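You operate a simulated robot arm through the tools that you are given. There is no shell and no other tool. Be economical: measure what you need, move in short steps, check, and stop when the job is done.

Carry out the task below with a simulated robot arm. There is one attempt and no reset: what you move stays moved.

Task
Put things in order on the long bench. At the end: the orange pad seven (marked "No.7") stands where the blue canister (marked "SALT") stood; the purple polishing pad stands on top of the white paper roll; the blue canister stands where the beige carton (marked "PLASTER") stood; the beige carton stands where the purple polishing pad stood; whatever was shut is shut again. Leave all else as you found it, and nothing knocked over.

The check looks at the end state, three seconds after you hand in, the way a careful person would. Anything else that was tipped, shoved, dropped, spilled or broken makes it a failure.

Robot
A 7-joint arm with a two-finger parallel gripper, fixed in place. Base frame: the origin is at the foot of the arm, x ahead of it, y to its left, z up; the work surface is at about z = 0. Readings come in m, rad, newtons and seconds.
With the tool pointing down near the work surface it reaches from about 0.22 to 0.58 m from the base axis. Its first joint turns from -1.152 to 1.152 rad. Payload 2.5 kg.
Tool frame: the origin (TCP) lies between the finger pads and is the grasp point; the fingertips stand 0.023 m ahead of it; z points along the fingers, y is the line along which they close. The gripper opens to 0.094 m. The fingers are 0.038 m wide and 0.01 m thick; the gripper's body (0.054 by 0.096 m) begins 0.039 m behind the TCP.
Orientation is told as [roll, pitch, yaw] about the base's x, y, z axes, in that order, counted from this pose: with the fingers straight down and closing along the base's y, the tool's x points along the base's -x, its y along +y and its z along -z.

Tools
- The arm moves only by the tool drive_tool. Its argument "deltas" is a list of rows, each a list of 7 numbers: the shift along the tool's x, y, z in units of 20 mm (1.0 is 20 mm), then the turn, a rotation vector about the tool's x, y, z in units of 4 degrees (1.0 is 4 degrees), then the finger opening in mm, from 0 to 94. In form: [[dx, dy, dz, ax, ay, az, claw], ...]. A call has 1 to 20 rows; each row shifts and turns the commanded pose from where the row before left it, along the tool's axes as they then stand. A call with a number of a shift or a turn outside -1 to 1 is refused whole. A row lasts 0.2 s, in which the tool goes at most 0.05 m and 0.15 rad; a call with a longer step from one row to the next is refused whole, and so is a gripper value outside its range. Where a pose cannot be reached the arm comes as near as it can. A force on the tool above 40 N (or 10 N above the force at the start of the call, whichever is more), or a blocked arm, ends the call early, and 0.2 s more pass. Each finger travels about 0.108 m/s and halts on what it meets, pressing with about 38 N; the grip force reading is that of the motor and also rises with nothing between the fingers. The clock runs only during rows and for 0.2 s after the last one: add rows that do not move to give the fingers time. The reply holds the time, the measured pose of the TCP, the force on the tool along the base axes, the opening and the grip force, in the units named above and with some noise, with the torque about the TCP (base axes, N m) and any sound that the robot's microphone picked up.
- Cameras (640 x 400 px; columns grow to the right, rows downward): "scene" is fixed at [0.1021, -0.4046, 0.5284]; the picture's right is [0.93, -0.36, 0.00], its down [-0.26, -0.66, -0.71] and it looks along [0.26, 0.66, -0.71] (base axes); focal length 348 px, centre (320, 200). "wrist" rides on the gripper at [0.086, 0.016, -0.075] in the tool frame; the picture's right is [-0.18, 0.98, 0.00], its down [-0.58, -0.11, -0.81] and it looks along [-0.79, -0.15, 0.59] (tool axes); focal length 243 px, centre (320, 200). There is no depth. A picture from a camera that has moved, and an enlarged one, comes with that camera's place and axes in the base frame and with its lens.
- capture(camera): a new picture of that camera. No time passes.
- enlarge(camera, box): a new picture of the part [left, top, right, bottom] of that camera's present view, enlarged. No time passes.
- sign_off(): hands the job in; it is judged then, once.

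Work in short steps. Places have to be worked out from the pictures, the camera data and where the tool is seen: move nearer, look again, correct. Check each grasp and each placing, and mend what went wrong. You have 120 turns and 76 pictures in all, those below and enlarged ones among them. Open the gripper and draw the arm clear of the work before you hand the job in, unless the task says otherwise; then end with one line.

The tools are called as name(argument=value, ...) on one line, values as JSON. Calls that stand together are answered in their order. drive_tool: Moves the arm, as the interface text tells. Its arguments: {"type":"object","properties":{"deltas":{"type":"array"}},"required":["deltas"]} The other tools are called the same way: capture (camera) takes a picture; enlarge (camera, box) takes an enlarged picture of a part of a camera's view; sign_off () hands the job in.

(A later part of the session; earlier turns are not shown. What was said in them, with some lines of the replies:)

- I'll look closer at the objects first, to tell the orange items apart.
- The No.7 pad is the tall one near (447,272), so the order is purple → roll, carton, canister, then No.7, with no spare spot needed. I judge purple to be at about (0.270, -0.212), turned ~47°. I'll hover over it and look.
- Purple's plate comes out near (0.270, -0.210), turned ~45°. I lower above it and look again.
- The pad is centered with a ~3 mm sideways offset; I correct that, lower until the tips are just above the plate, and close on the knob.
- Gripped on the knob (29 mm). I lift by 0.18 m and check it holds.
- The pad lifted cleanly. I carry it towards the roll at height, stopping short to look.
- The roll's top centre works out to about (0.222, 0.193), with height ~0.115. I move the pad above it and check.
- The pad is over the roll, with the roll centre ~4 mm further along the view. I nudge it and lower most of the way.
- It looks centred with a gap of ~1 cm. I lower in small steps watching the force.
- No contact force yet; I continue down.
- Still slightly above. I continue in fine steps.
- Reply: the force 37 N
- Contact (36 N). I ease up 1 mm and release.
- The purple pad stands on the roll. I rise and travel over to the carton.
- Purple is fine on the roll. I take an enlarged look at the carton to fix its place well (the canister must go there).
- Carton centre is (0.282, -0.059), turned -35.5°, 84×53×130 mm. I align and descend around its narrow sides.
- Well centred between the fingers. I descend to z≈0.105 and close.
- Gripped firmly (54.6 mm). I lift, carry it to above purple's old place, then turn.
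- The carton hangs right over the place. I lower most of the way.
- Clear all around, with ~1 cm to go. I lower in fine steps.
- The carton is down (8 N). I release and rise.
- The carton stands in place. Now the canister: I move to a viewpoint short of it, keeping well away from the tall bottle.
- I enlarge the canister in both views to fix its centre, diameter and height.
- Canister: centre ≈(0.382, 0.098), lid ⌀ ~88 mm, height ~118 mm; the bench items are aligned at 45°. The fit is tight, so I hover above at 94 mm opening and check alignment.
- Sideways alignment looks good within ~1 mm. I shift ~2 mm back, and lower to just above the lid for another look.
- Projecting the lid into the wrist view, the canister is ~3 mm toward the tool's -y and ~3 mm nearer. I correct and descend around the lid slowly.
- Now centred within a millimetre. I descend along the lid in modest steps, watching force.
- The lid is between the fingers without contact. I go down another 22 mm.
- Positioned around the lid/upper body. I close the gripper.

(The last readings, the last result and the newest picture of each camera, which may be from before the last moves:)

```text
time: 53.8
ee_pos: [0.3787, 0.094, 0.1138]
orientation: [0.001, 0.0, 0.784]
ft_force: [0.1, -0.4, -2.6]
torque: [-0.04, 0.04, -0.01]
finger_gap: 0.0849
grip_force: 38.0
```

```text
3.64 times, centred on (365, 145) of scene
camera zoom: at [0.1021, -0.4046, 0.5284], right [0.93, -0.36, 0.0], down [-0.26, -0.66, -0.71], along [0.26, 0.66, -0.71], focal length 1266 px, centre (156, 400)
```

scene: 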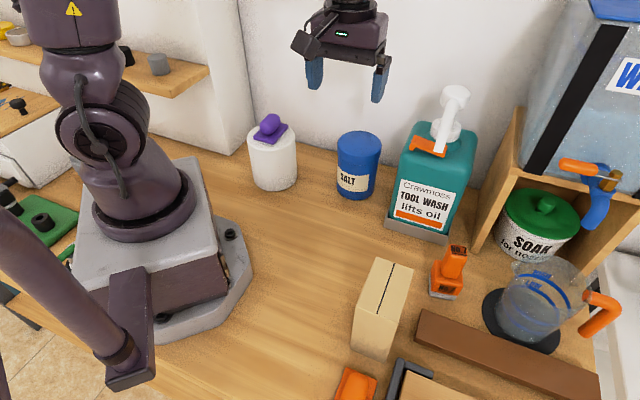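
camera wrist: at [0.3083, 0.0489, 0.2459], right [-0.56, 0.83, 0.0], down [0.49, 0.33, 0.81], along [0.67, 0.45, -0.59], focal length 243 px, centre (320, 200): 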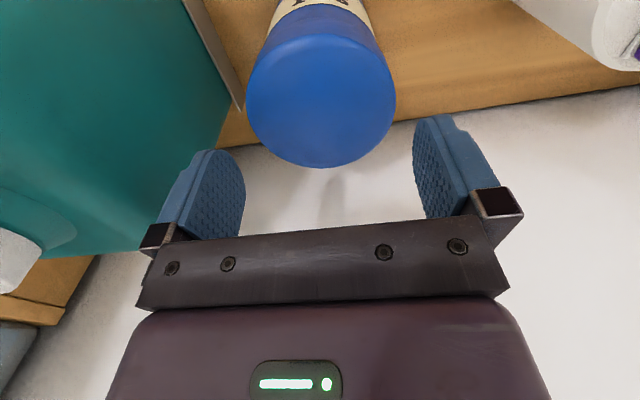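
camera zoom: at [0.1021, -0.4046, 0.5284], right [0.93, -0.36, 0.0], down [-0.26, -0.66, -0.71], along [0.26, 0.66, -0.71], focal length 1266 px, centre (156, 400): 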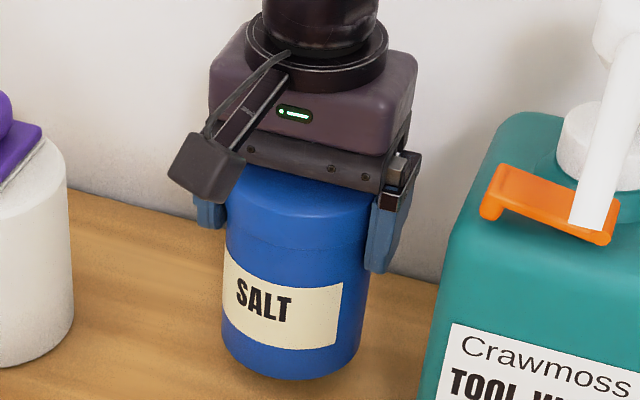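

The whole canister came up, lid and body together. I raise it, and carry it straight back from the bottle, then across.

drive_tool(deltas=[[0, 0, -0.8, 0, 0, 0, 76], [0, 0, -0.9, 0, 0, 0, 76], [0, 0, -0.8, 0, 0, 0, 76], [0.5, 0, 0, 0, 0, 0, 76], [0.9, 0, 0, 0, 0, 0, 76], [0.9, 0, 0, 0, 0, 0, 76], [0.9, 0, 0, 0, 0, 0, 76], [0.9, 0, 0, 0, 0, 0, 76], [0.9, -0.2, 0, 0, 0, 0, 76], [0.9, -0.4, 0, 0, 0, 0, 76], [0.9, -0.4, 0, 0, 0, 0, 76], [0.9, -0.4, 0, 0, 0, 0, 76], [0.9, -0.4, 0, 0, 0, 0, 76], [0.1, -0.1, 0, 0, 0, 0, 76], [0, 0, 0, 0, 0, 0, 76]])

capture(camera="scene")

capture(camera="wrist")

```text
time: 57.0
ee_pos: [0.2843, -0.0581, 0.1652]
orientation: [0.0, -0.001, 0.783]
ft_force: [-0.6, 0.4, -2.8]
torque: [0.0, 0.03, 0.01]
finger_gap: 0.0847
grip_force: 37.5
```

```text
37 pictures are left
```

scene: 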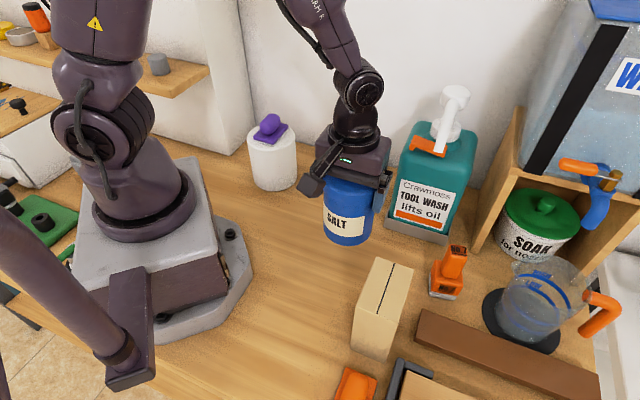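

```text
36 pictures are left
camera wrist: at [0.2112, -0.1059, 0.2385], right [-0.56, 0.83, 0.0], down [0.49, 0.33, 0.81], along [0.67, 0.45, -0.59], focal length 243 px, centre (320, 200)
```

wrist: 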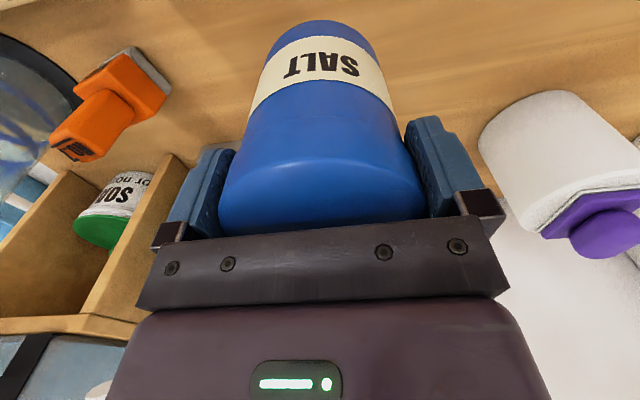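

The canister hangs ~9 mm ahead of the TCP, so I shift back 11 mm to centre it on the carton's old place and lower.

drive_tool(deltas=[[0.55, 0.05, 0, 0, 0, 0, 76], [0, 0, 0.8, 0, 0, 0, 76], [0, 0, 0.9, 0, 0, 0, 76], [0, 0, 0.8, 0, 0, 0, 76], [0, 0, 0.4, 0, 0, 0, 76], [0, 0, 0, 0, 0, 0, 76]])

enlarge(camera="scene", box=[280, 130, 420, 270])

```text
time: 58.4
ee_pos: [0.2736, -0.067, 0.1047]
orientation: [0.0, 0.0, 0.784]
ft_force: [0.2, 0.2, -3.2]
torque: [-0.04, 0.0, -0.01]
finger_gap: 0.0847
grip_force: 38.0
```

```text
2.86 times, centred on (350, 200) of scene
camera zoom: at [0.1021, -0.4046, 0.5284], right [0.93, -0.36, 0.0], down [-0.26, -0.66, -0.71], along [0.26, 0.66, -0.71], focal length 995 px, centre (234, 200)
```

zoom: 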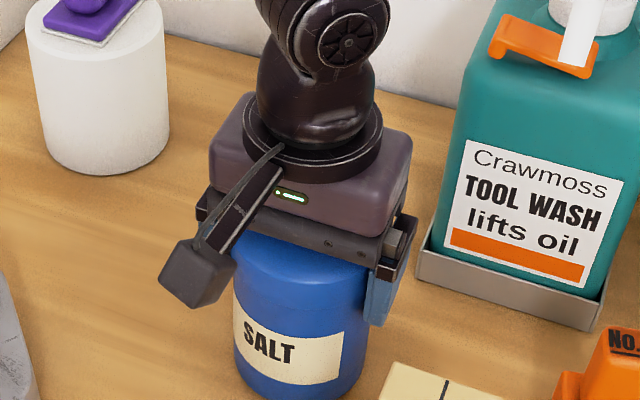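

Nearly down; I correct 2 mm and lower in fine steps to contact.

drive_tool(deltas=[[-0.1, 0, 0.1, 0, 0, 0, 76], [0, 0, 0.12, 0, 0, 0, 76], [0, 0, 0.08, 0, 0, 0, 76], [0, 0, 0, 0, 0, 0, 76]])

```text
time: 59.4
ee_pos: [0.2749, -0.0624, 0.0994]
orientation: [0.0, 0.0, 0.783]
ft_force: [-0.2, 0.2, -3.0]
torque: [0.0, -0.03, 0.0]
finger_gap: 0.0849
grip_force: 37.3
```

drive_tool(deltas=[[0, 0, 0.06, 0, 0, 0, 76], [0, 0, 0.05, 0, 0, 0, 76], [0, 0, 0, 0, 0, 0, 76]])

```text
time: 60.2
ee_pos: [0.2756, -0.063, 0.0989]
orientation: [-0.001, 0.0, 0.784]
ft_force: [-0.5, 0.8, -3.1]
torque: [-0.01, -0.02, -0.01]
finger_gap: 0.0849
grip_force: 38.3
```

drive_tool(deltas=[[0, 0, 0.06, 0, 0, 0, 76], [0, 0, 0, 0, 0, 0, 76]])

```text
time: 60.8
ee_pos: [0.2763, -0.0647, 0.0986]
orientation: [0.0, 0.001, 0.784]
ft_force: [-1.9, 0.0, 8.5]
torque: [0.02, -0.16, -0.01]
finger_gap: 0.085
grip_force: 37.7
stopped in row 2: the force on the tool passed its limit at 41 N (the readings are from after the stop); the commanded pose is now the measured one
```

Contact with the bench. I release and rise straight up.

drive_tool(deltas=[[0, 0, 0, 0, 0, 0, 88], [0, 0, 0, 0, 0, 0, 94], [0, 0, 0, 0, 0, 0, 94], [0, 0, -0.3, 0, 0, 0, 94], [0, 0, -0.5, 0, 0, 0, 94], [0, 0, -0.7, 0, 0, 0, 94], [0, 0, -0.9, 0, 0, 0, 94], [0, 0, -1, 0, 0, 0, 94], [0, 0, -1, 0, 0, 0, 94], [0, 0, -1, 0, 0, 0, 94], [0, 0, -1, 0, 0, 0, 94]])

enlarge(camera="scene", box=[280, 130, 480, 310])

capture(camera="wrist")

```text
time: 63.2
ee_pos: [0.2758, -0.0643, 0.2271]
orientation: [0.0, 0.002, 0.784]
ft_force: [0.2, -0.1, 1.3]
torque: [-0.02, -0.02, 0.03]
finger_gap: 0.094
grip_force: 0.1
```

```text
2.22 times, centred on (380, 220) of scene
camera zoom: at [0.1021, -0.4046, 0.5284], right [0.93, -0.36, 0.0], down [-0.26, -0.66, -0.71], along [0.26, 0.66, -0.71], focal length 774 px, centre (187, 156)
```

zoom: 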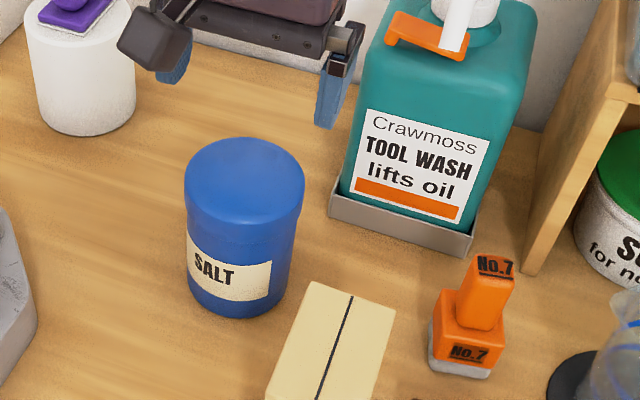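

```text
33 pictures are left
camera wrist: at [0.2034, -0.1122, 0.2999], right [-0.56, 0.83, 0.0], down [0.49, 0.33, 0.81], along [0.67, 0.45, -0.59], focal length 243 px, centre (320, 200)
```

wrist: 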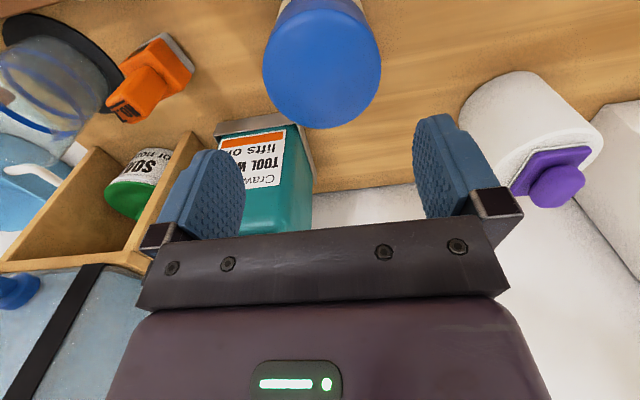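

The canister stands at (0.283, -0.057) — good. Now I move over to pad No.7 for a closer look.

drive_tool(deltas=[[-0.07, -0.93, 0, 0, 0, 0, 80], [-0.07, -0.93, 0, 0, 0, 0, 80], [-0.07, -0.93, 0, 0, 0, 0, 80], [-0.07, -0.93, 0, 0, 0, 0, 80], [-0.07, -0.93, 0, 0, 0, 0, 80], [-0.07, -0.93, 0, 0, 0, 0, 80], [-0.07, -0.93, 0, 0, 0, 0, 80], [-0.07, -0.93, 0, 0, 0, 0, 80], [-0.07, -0.93, 0, 0, 0, 0, 80], [0, -0.93, 0.5, 0, 0, 0, 80], [0, 0, 0, 0, 0, 0, 80]])

capture(camera="wrist")

enlarge(camera="scene", box=[390, 200, 510, 320])

```text
time: 65.6
ee_pos: [0.4165, -0.1865, 0.2169]
orientation: [0.0, 0.001, 0.785]
ft_force: [-0.8, 0.3, 0.5]
torque: [0.01, -0.03, 0.0]
finger_gap: 0.0802
grip_force: 0.0
```

```text
32 pictures are left
camera wrist: at [0.3442, -0.2348, 0.2912], right [-0.56, 0.83, 0.0], down [0.49, 0.33, 0.81], along [0.67, 0.45, -0.59], focal length 243 px, centre (320, 200)
```

wrist: 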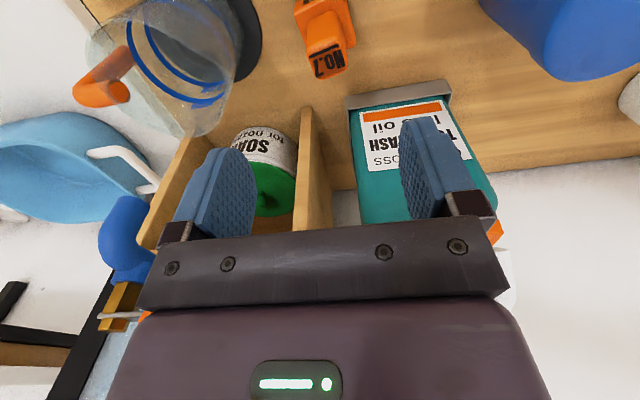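

```text
3.33 times, centred on (450, 260) of scene
camera zoom: at [0.1021, -0.4046, 0.5284], right [0.93, -0.36, 0.0], down [-0.26, -0.66, -0.71], along [0.26, 0.66, -0.71], focal length 1160 px, centre (-113, 0)
```

zoom: 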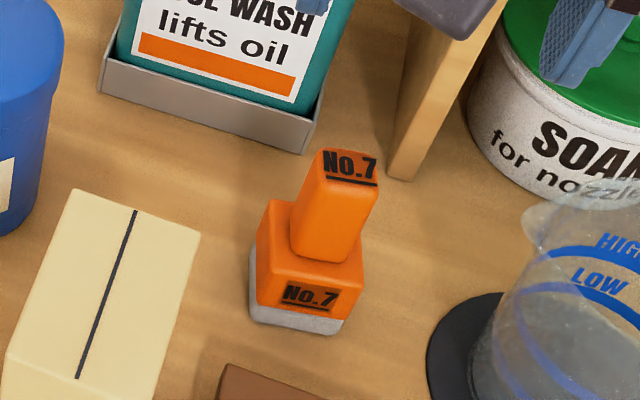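

No.7 is a block (~40 mm) with a tall handle, near (0.415, -0.192), top near z≈0.1. I lower partway and view it closer.

drive_tool(deltas=[[0.5, 0, 0.6, 0, 0, 0, 60], [0.5, 0, 0.8, 0, 0, 0, 60], [0, 0, 0.8, 0, 0, 0, 60], [0, 0, 0.5, 0, 0, 0, 60], [0, 0, 0, 0, 0, 0, 60]])

enlarge(camera="wrist", box=[200, 0, 440, 150])

capture(camera="wrist")

```text
time: 66.8
ee_pos: [0.4012, -0.2004, 0.162]
orientation: [0.0, 0.003, 0.785]
ft_force: [-0.6, -0.4, 0.5]
torque: [0.02, -0.03, -0.01]
finger_gap: 0.06
grip_force: 0.1
```

```text
2.67 times, centred on (320, 75) of wrist
camera zoom: at [0.3288, -0.2491, 0.2358], right [-0.56, 0.83, 0.0], down [0.49, 0.33, 0.81], along [0.67, 0.45, -0.59], focal length 647 px, centre (320, 533)
```

zoom: 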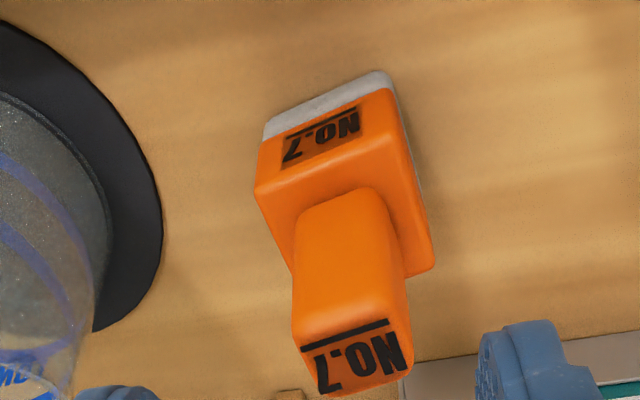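

```text
29 pictures are left
camera wrist: at [0.3288, -0.2491, 0.2358], right [-0.56, 0.83, 0.0], down [0.49, 0.33, 0.81], along [0.67, 0.45, -0.59], focal length 243 px, centre (320, 200)
```

wrist: 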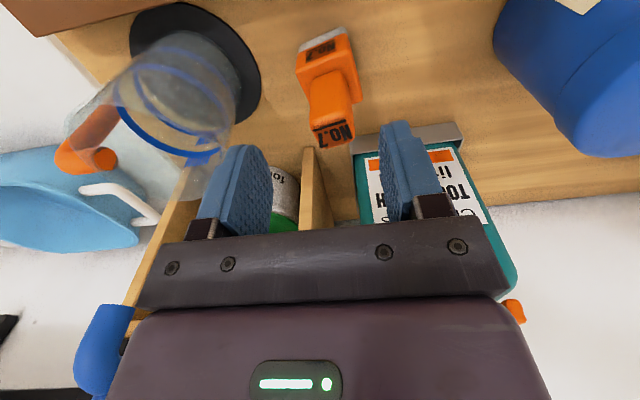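

Block is 41×43×45 mm at (0.4115, -0.184), turned so the edge is at -36°; handle top ≈0.104, ~24 mm wide. I align the yaw to 54° and move over it.

drive_tool(deltas=[[-0.94, 0.21, 0, 0, 0, 0, 50], [0, 0, 0, 0, 0, -0.75, 50], [0, 0, 0, 0, 0, -0.75, 50], [0, 0, 0.5, 0, 0, -0.75, 50], [0, 0, 0.8, 0, 0, 0, 50], [0, 0, 0, 0, 0, 0, 50]])

enlarge(camera="wrist", box=[160, 50, 480, 250])

enlarge(camera="scene", box=[390, 200, 510, 320])

```text
time: 68.2
ee_pos: [0.4119, -0.1843, 0.1356]
orientation: [0.001, 0.001, 0.941]
ft_force: [-0.4, -0.2, 0.1]
torque: [0.02, 0.0, 0.02]
finger_gap: 0.0499
grip_force: 0.1
```

```text
2.00 times, centred on (320, 150) of wrist
camera zoom: at [0.3483, -0.2428, 0.21], right [-0.69, 0.73, 0.0], down [0.43, 0.41, 0.81], along [0.59, 0.55, -0.59], focal length 485 px, centre (320, 300)
```

zoom: 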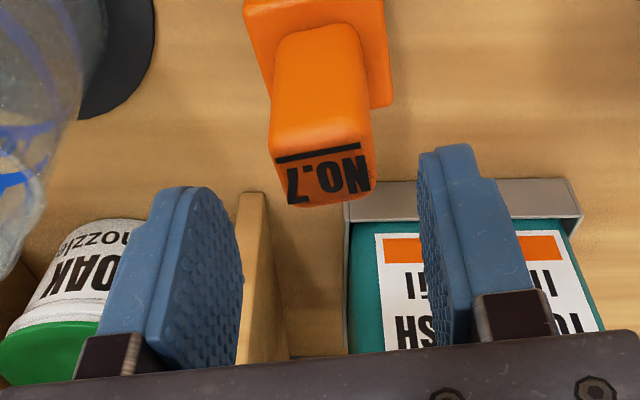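

```text
3.33 times, centred on (450, 260) of scene
camera zoom: at [0.1021, -0.4046, 0.5284], right [0.93, -0.36, 0.0], down [-0.26, -0.66, -0.71], along [0.26, 0.66, -0.71], focal length 1160 px, centre (-113, 0)
```

zoom: 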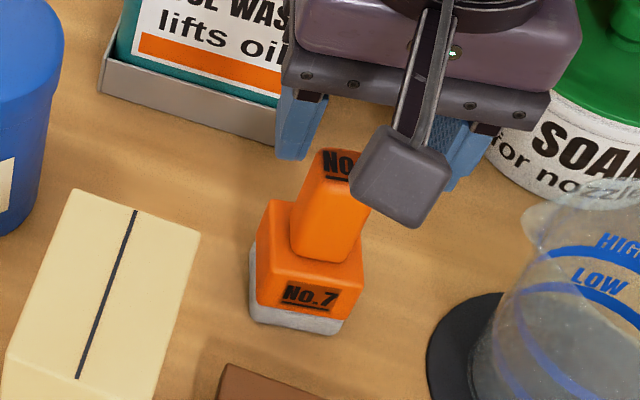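

The handle is exactly on the tool axis. I descend to z≈0.080 and grip the handle.

drive_tool(deltas=[[0, 0, 0.5, 0, 0, 0, 50], [0, 0, 0.8, 0, 0, 0, 50], [0, 0, 0.8, 0, 0, 0, 50], [0, 0, 0.65, 0, 0, 0, 50], [0, 0, 0, 0, 0, 0, 50], [0, 0, 0, 0, 0, 0, 38], [0, 0, 0, 0, 0, 0, 26], [0, 0, 0, 0, 0, 0, 14], [0, 0, 0, 0, 0, 0, 10], [0, 0, 0, 0, 0, 0, 10]])

enlarge(camera="scene", box=[380, 190, 520, 330])

```text
time: 70.4
ee_pos: [0.4114, -0.183, 0.0807]
orientation: [0.001, 0.004, 0.94]
ft_force: [0.4, -0.6, 0.0]
torque: [0.0, 0.0, 0.05]
finger_gap: 0.0269
grip_force: 38.0
```

```text
2.86 times, centred on (450, 260) of scene
camera zoom: at [0.1021, -0.4046, 0.5284], right [0.93, -0.36, 0.0], down [-0.26, -0.66, -0.71], along [0.26, 0.66, -0.71], focal length 995 px, centre (-51, 29)
```

zoom: 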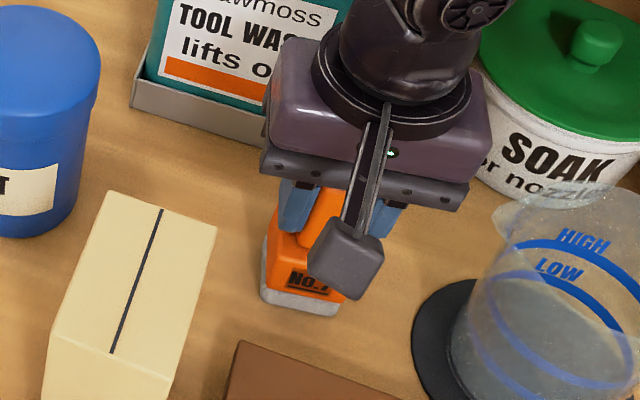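

No.7 is gripped (27 mm). I lift high and go back the proven route around the bottle.

drive_tool(deltas=[[0, 0, -0.5, 0, 0, 0, 10], [0, 0, -1, 0, 0, 0, 10], [0, 0, -1, 0, 0, 0, 10], [0, 0, -1, 0, 0, 0, 10], [0, 0, -1, 0, 0, 0, 10], [0, 0, -1, 0, 0, 0, 10], [0, 0, -1, 0, 0, 0, 10], [0, 0, -1, 0, 0, 0, 10], [-0.155, 0.8975, 0, 0, 0, 0, 10], [-0.155, 0.8975, 0, 0, 0, 0, 10], [-0.155, 0.8975, 0, 0, 0, 0, 10], [-0.155, 0.8975, 0, 0, 0, 0, 10], [-0.155, 0.8975, 0, 0, 0, 0, 10], [-0.155, 0.8975, 0, 0, 0, 0, 10], [-0.155, 0.8975, 0, 0, 0, 0, 10], [-0.155, 0.8975, 0, 0, 0, 0, 10], [-0.155, 0.8975, 0, 0, 0, 0, 10], [-0.155, 0.8975, 0, 0, 0, 0, 10], [-0.155, 0.8975, 0, 0, 0, 0, 10], [-0.155, 0.8975, 0, 0, 0, 0, 10]])

capture(camera="scene")

```text
time: 74.6
ee_pos: [0.2581, -0.0276, 0.2317]
orientation: [0.001, 0.0, 0.94]
ft_force: [0.2, 0.2, -1.5]
torque: [0.02, -0.01, 0.03]
finger_gap: 0.0265
grip_force: 37.7
```

```text
25 pictures are left
```

scene: 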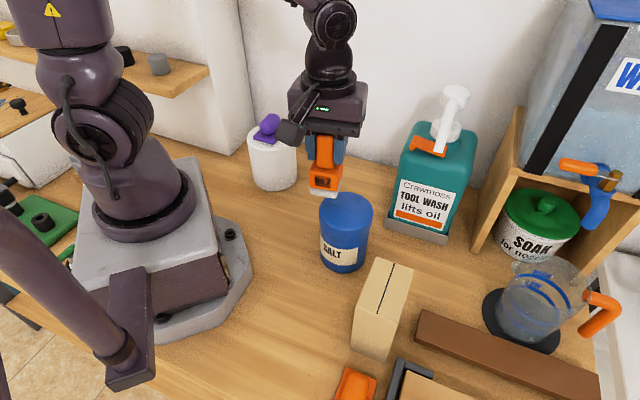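

All clear. I go on to the canister's old place and lower most of the way.

drive_tool(deltas=[[-0.876, -0.134, 0, 0, 0, 0, 10], [-0.876, -0.134, 0, 0, 0, 0, 10], [-0.876, -0.134, 0, 0, 0, 0, 10], [-0.876, -0.134, 0, 0, 0, 0, 10], [-0.876, -0.134, 0, 0, 0, 0, 10], [-0.876, -0.134, 0, 0, 0, 0, 10], [-0.876, -0.134, 0, 0, 0, 0, 10], [-0.876, -0.134, 0, 0, 0, 0, 10], [-0.876, -0.134, 0, 0, 0, 0, 10], [-0.876, -0.134, 0, 0, 0, 0, 10], [0, 0, 0.8, 0, 0, 0, 10], [0, 0, 1, 0, 0, 0, 10], [0, 0, 1, 0, 0, 0, 10], [0, 0, 1, 0, 0, 0, 10], [0, 0, 1, 0, 0, 0, 10], [0, 0, 1, 0, 0, 0, 10], [0, 0, 0.9, 0, 0, 0, 10], [0, 0, 0, 0, 0, 0, 10]])

enlarge(camera="scene", box=[300, 90, 440, 230])

```text
time: 78.4
ee_pos: [0.3861, 0.0968, 0.0977]
orientation: [0.001, -0.001, 0.941]
ft_force: [-0.7, 0.5, -1.6]
torque: [0.01, 0.0, -0.02]
finger_gap: 0.0267
grip_force: 38.0
```

```text
2.86 times, centred on (370, 160) of scene
camera zoom: at [0.1021, -0.4046, 0.5284], right [0.93, -0.36, 0.0], down [-0.26, -0.66, -0.71], along [0.26, 0.66, -0.71], focal length 995 px, centre (177, 314)
```

zoom: 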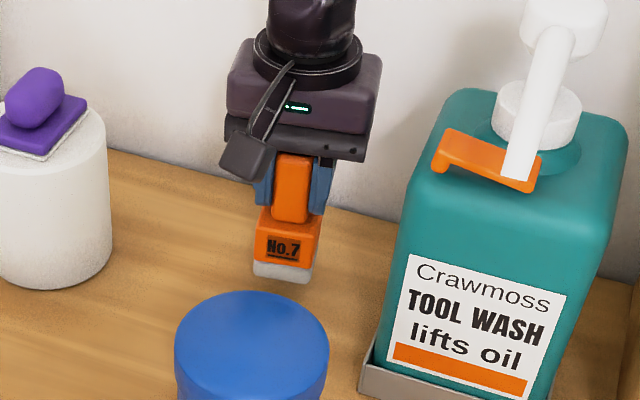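

Bottom ~17 mm above the bench; small correction and lower.

drive_tool(deltas=[[0.05, 0.1, 0.4, 0, 0, 0, 10], [0, 0, 0.25, 0, 0, 0, 10], [0, 0, 0.1, 0, 0, 0, 10], [0, 0, 0, 0, 0, 0, 10]])

drive_tool(deltas=[[0, 0, 0.06, 0, 0, 0, 10], [0, 0, 0, 0, 0, 0, 10]])

```text
time: 79.4
ee_pos: [0.383, 0.0968, 0.0822]
orientation: [-0.001, 0.001, 0.942]
ft_force: [0.3, 0.1, -2.0]
torque: [-0.01, 0.01, 0.01]
finger_gap: 0.0266
grip_force: 37.8
```

```text
time: 80.0
ee_pos: [0.3829, 0.0982, 0.0815]
orientation: [0.0, 0.002, 0.94]
ft_force: [0.1, 0.5, -1.0]
torque: [0.03, 0.01, 0.02]
finger_gap: 0.0268
grip_force: 37.5
```

Not yet touching; two more 1 mm steps.

drive_tool(deltas=[[0, 0, 0.05, 0, 0, 0, 10], [0, 0, 0, 0, 0, 0, 10]])

```text
time: 80.6
ee_pos: [0.3816, 0.0978, 0.0815]
orientation: [0.0, 0.002, 0.941]
ft_force: [-1.7, -1.3, 2.5]
torque: [-0.04, 0.04, -0.03]
finger_gap: 0.0268
grip_force: 37.6
```

Light contact (the force has flipped to +2.5 N). I release and rise.

drive_tool(deltas=[[0, 0, 0.02, 0, 0, 0, 10], [0, 0, 0, 0, 0, 0, 30], [0, 0, 0, 0, 0, 0, 45], [0, 0, 0, 0, 0, 0, 55], [0, 0, 0, 0, 0, 0, 55], [0, 0, -0.5, 0, 0, 0, 55], [0, 0, -0.8, 0, 0, 0, 55], [0, 0, -1, 0, 0, 0, 55], [0, 0, -1, 0, 0, 0, 55], [0, 0, -1, 0, 0, 0, 55], [0, 0, -1, 0, 0, 0, 55], [0, 0, -1, 0, 0, 0, 55], [0, 0, -1, 0, 0, 0, 55], [0.5, 0, -0.5, 0, 0, 0, 55], [0.8, 0, -0.5, 0, 0, 0, 55], [0.9, 0, 0, 0, 0, 0, 55], [0.9, 0, 0, 0, 0, 0, 55]])

capture(camera="scene")

enlarge(camera="scene", box=[230, 90, 430, 290])

```text
time: 84.2
ee_pos: [0.3436, 0.0484, 0.2436]
orientation: [0.0, 0.003, 0.942]
ft_force: [0.5, 0.0, -0.6]
torque: [0.0, 0.03, -0.01]
finger_gap: 0.055
grip_force: 0.1
```

```text
23 pictures are left
```

scene: 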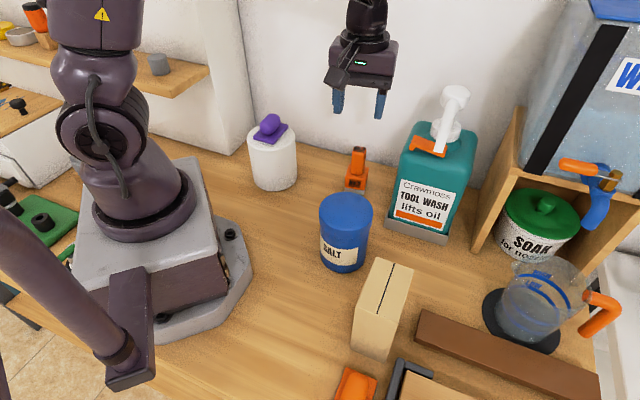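

```text
2.00 times, centred on (330, 190) of scene
camera zoom: at [0.1021, -0.4046, 0.5284], right [0.93, -0.36, 0.0], down [-0.26, -0.66, -0.71], along [0.26, 0.66, -0.71], focal length 696 px, centre (300, 220)
```

zoom: 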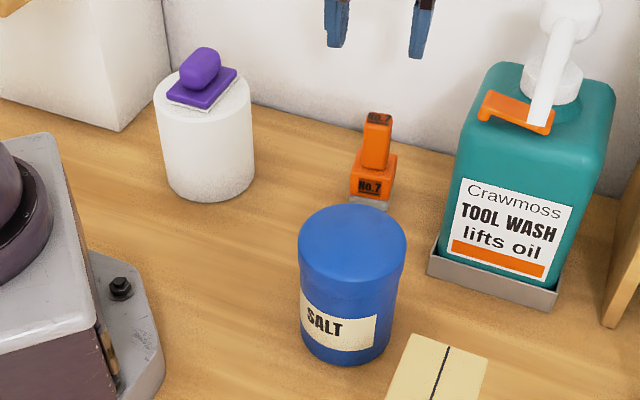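

All four items are upright in their places, nothing else has moved, the gripper is open, and the arm is clear. I'm handing in.

sign_off()

```text
The job is handed in.
```

The job is handed in: No.7 stands at the canister's old place, the purple pad is on the paper roll, the canister is at the carton's old place, and the carton is at the purple pad's old place. The canister's lid stayed on throughout, and nothing else was moved or knocked over as far as the last pictures show.
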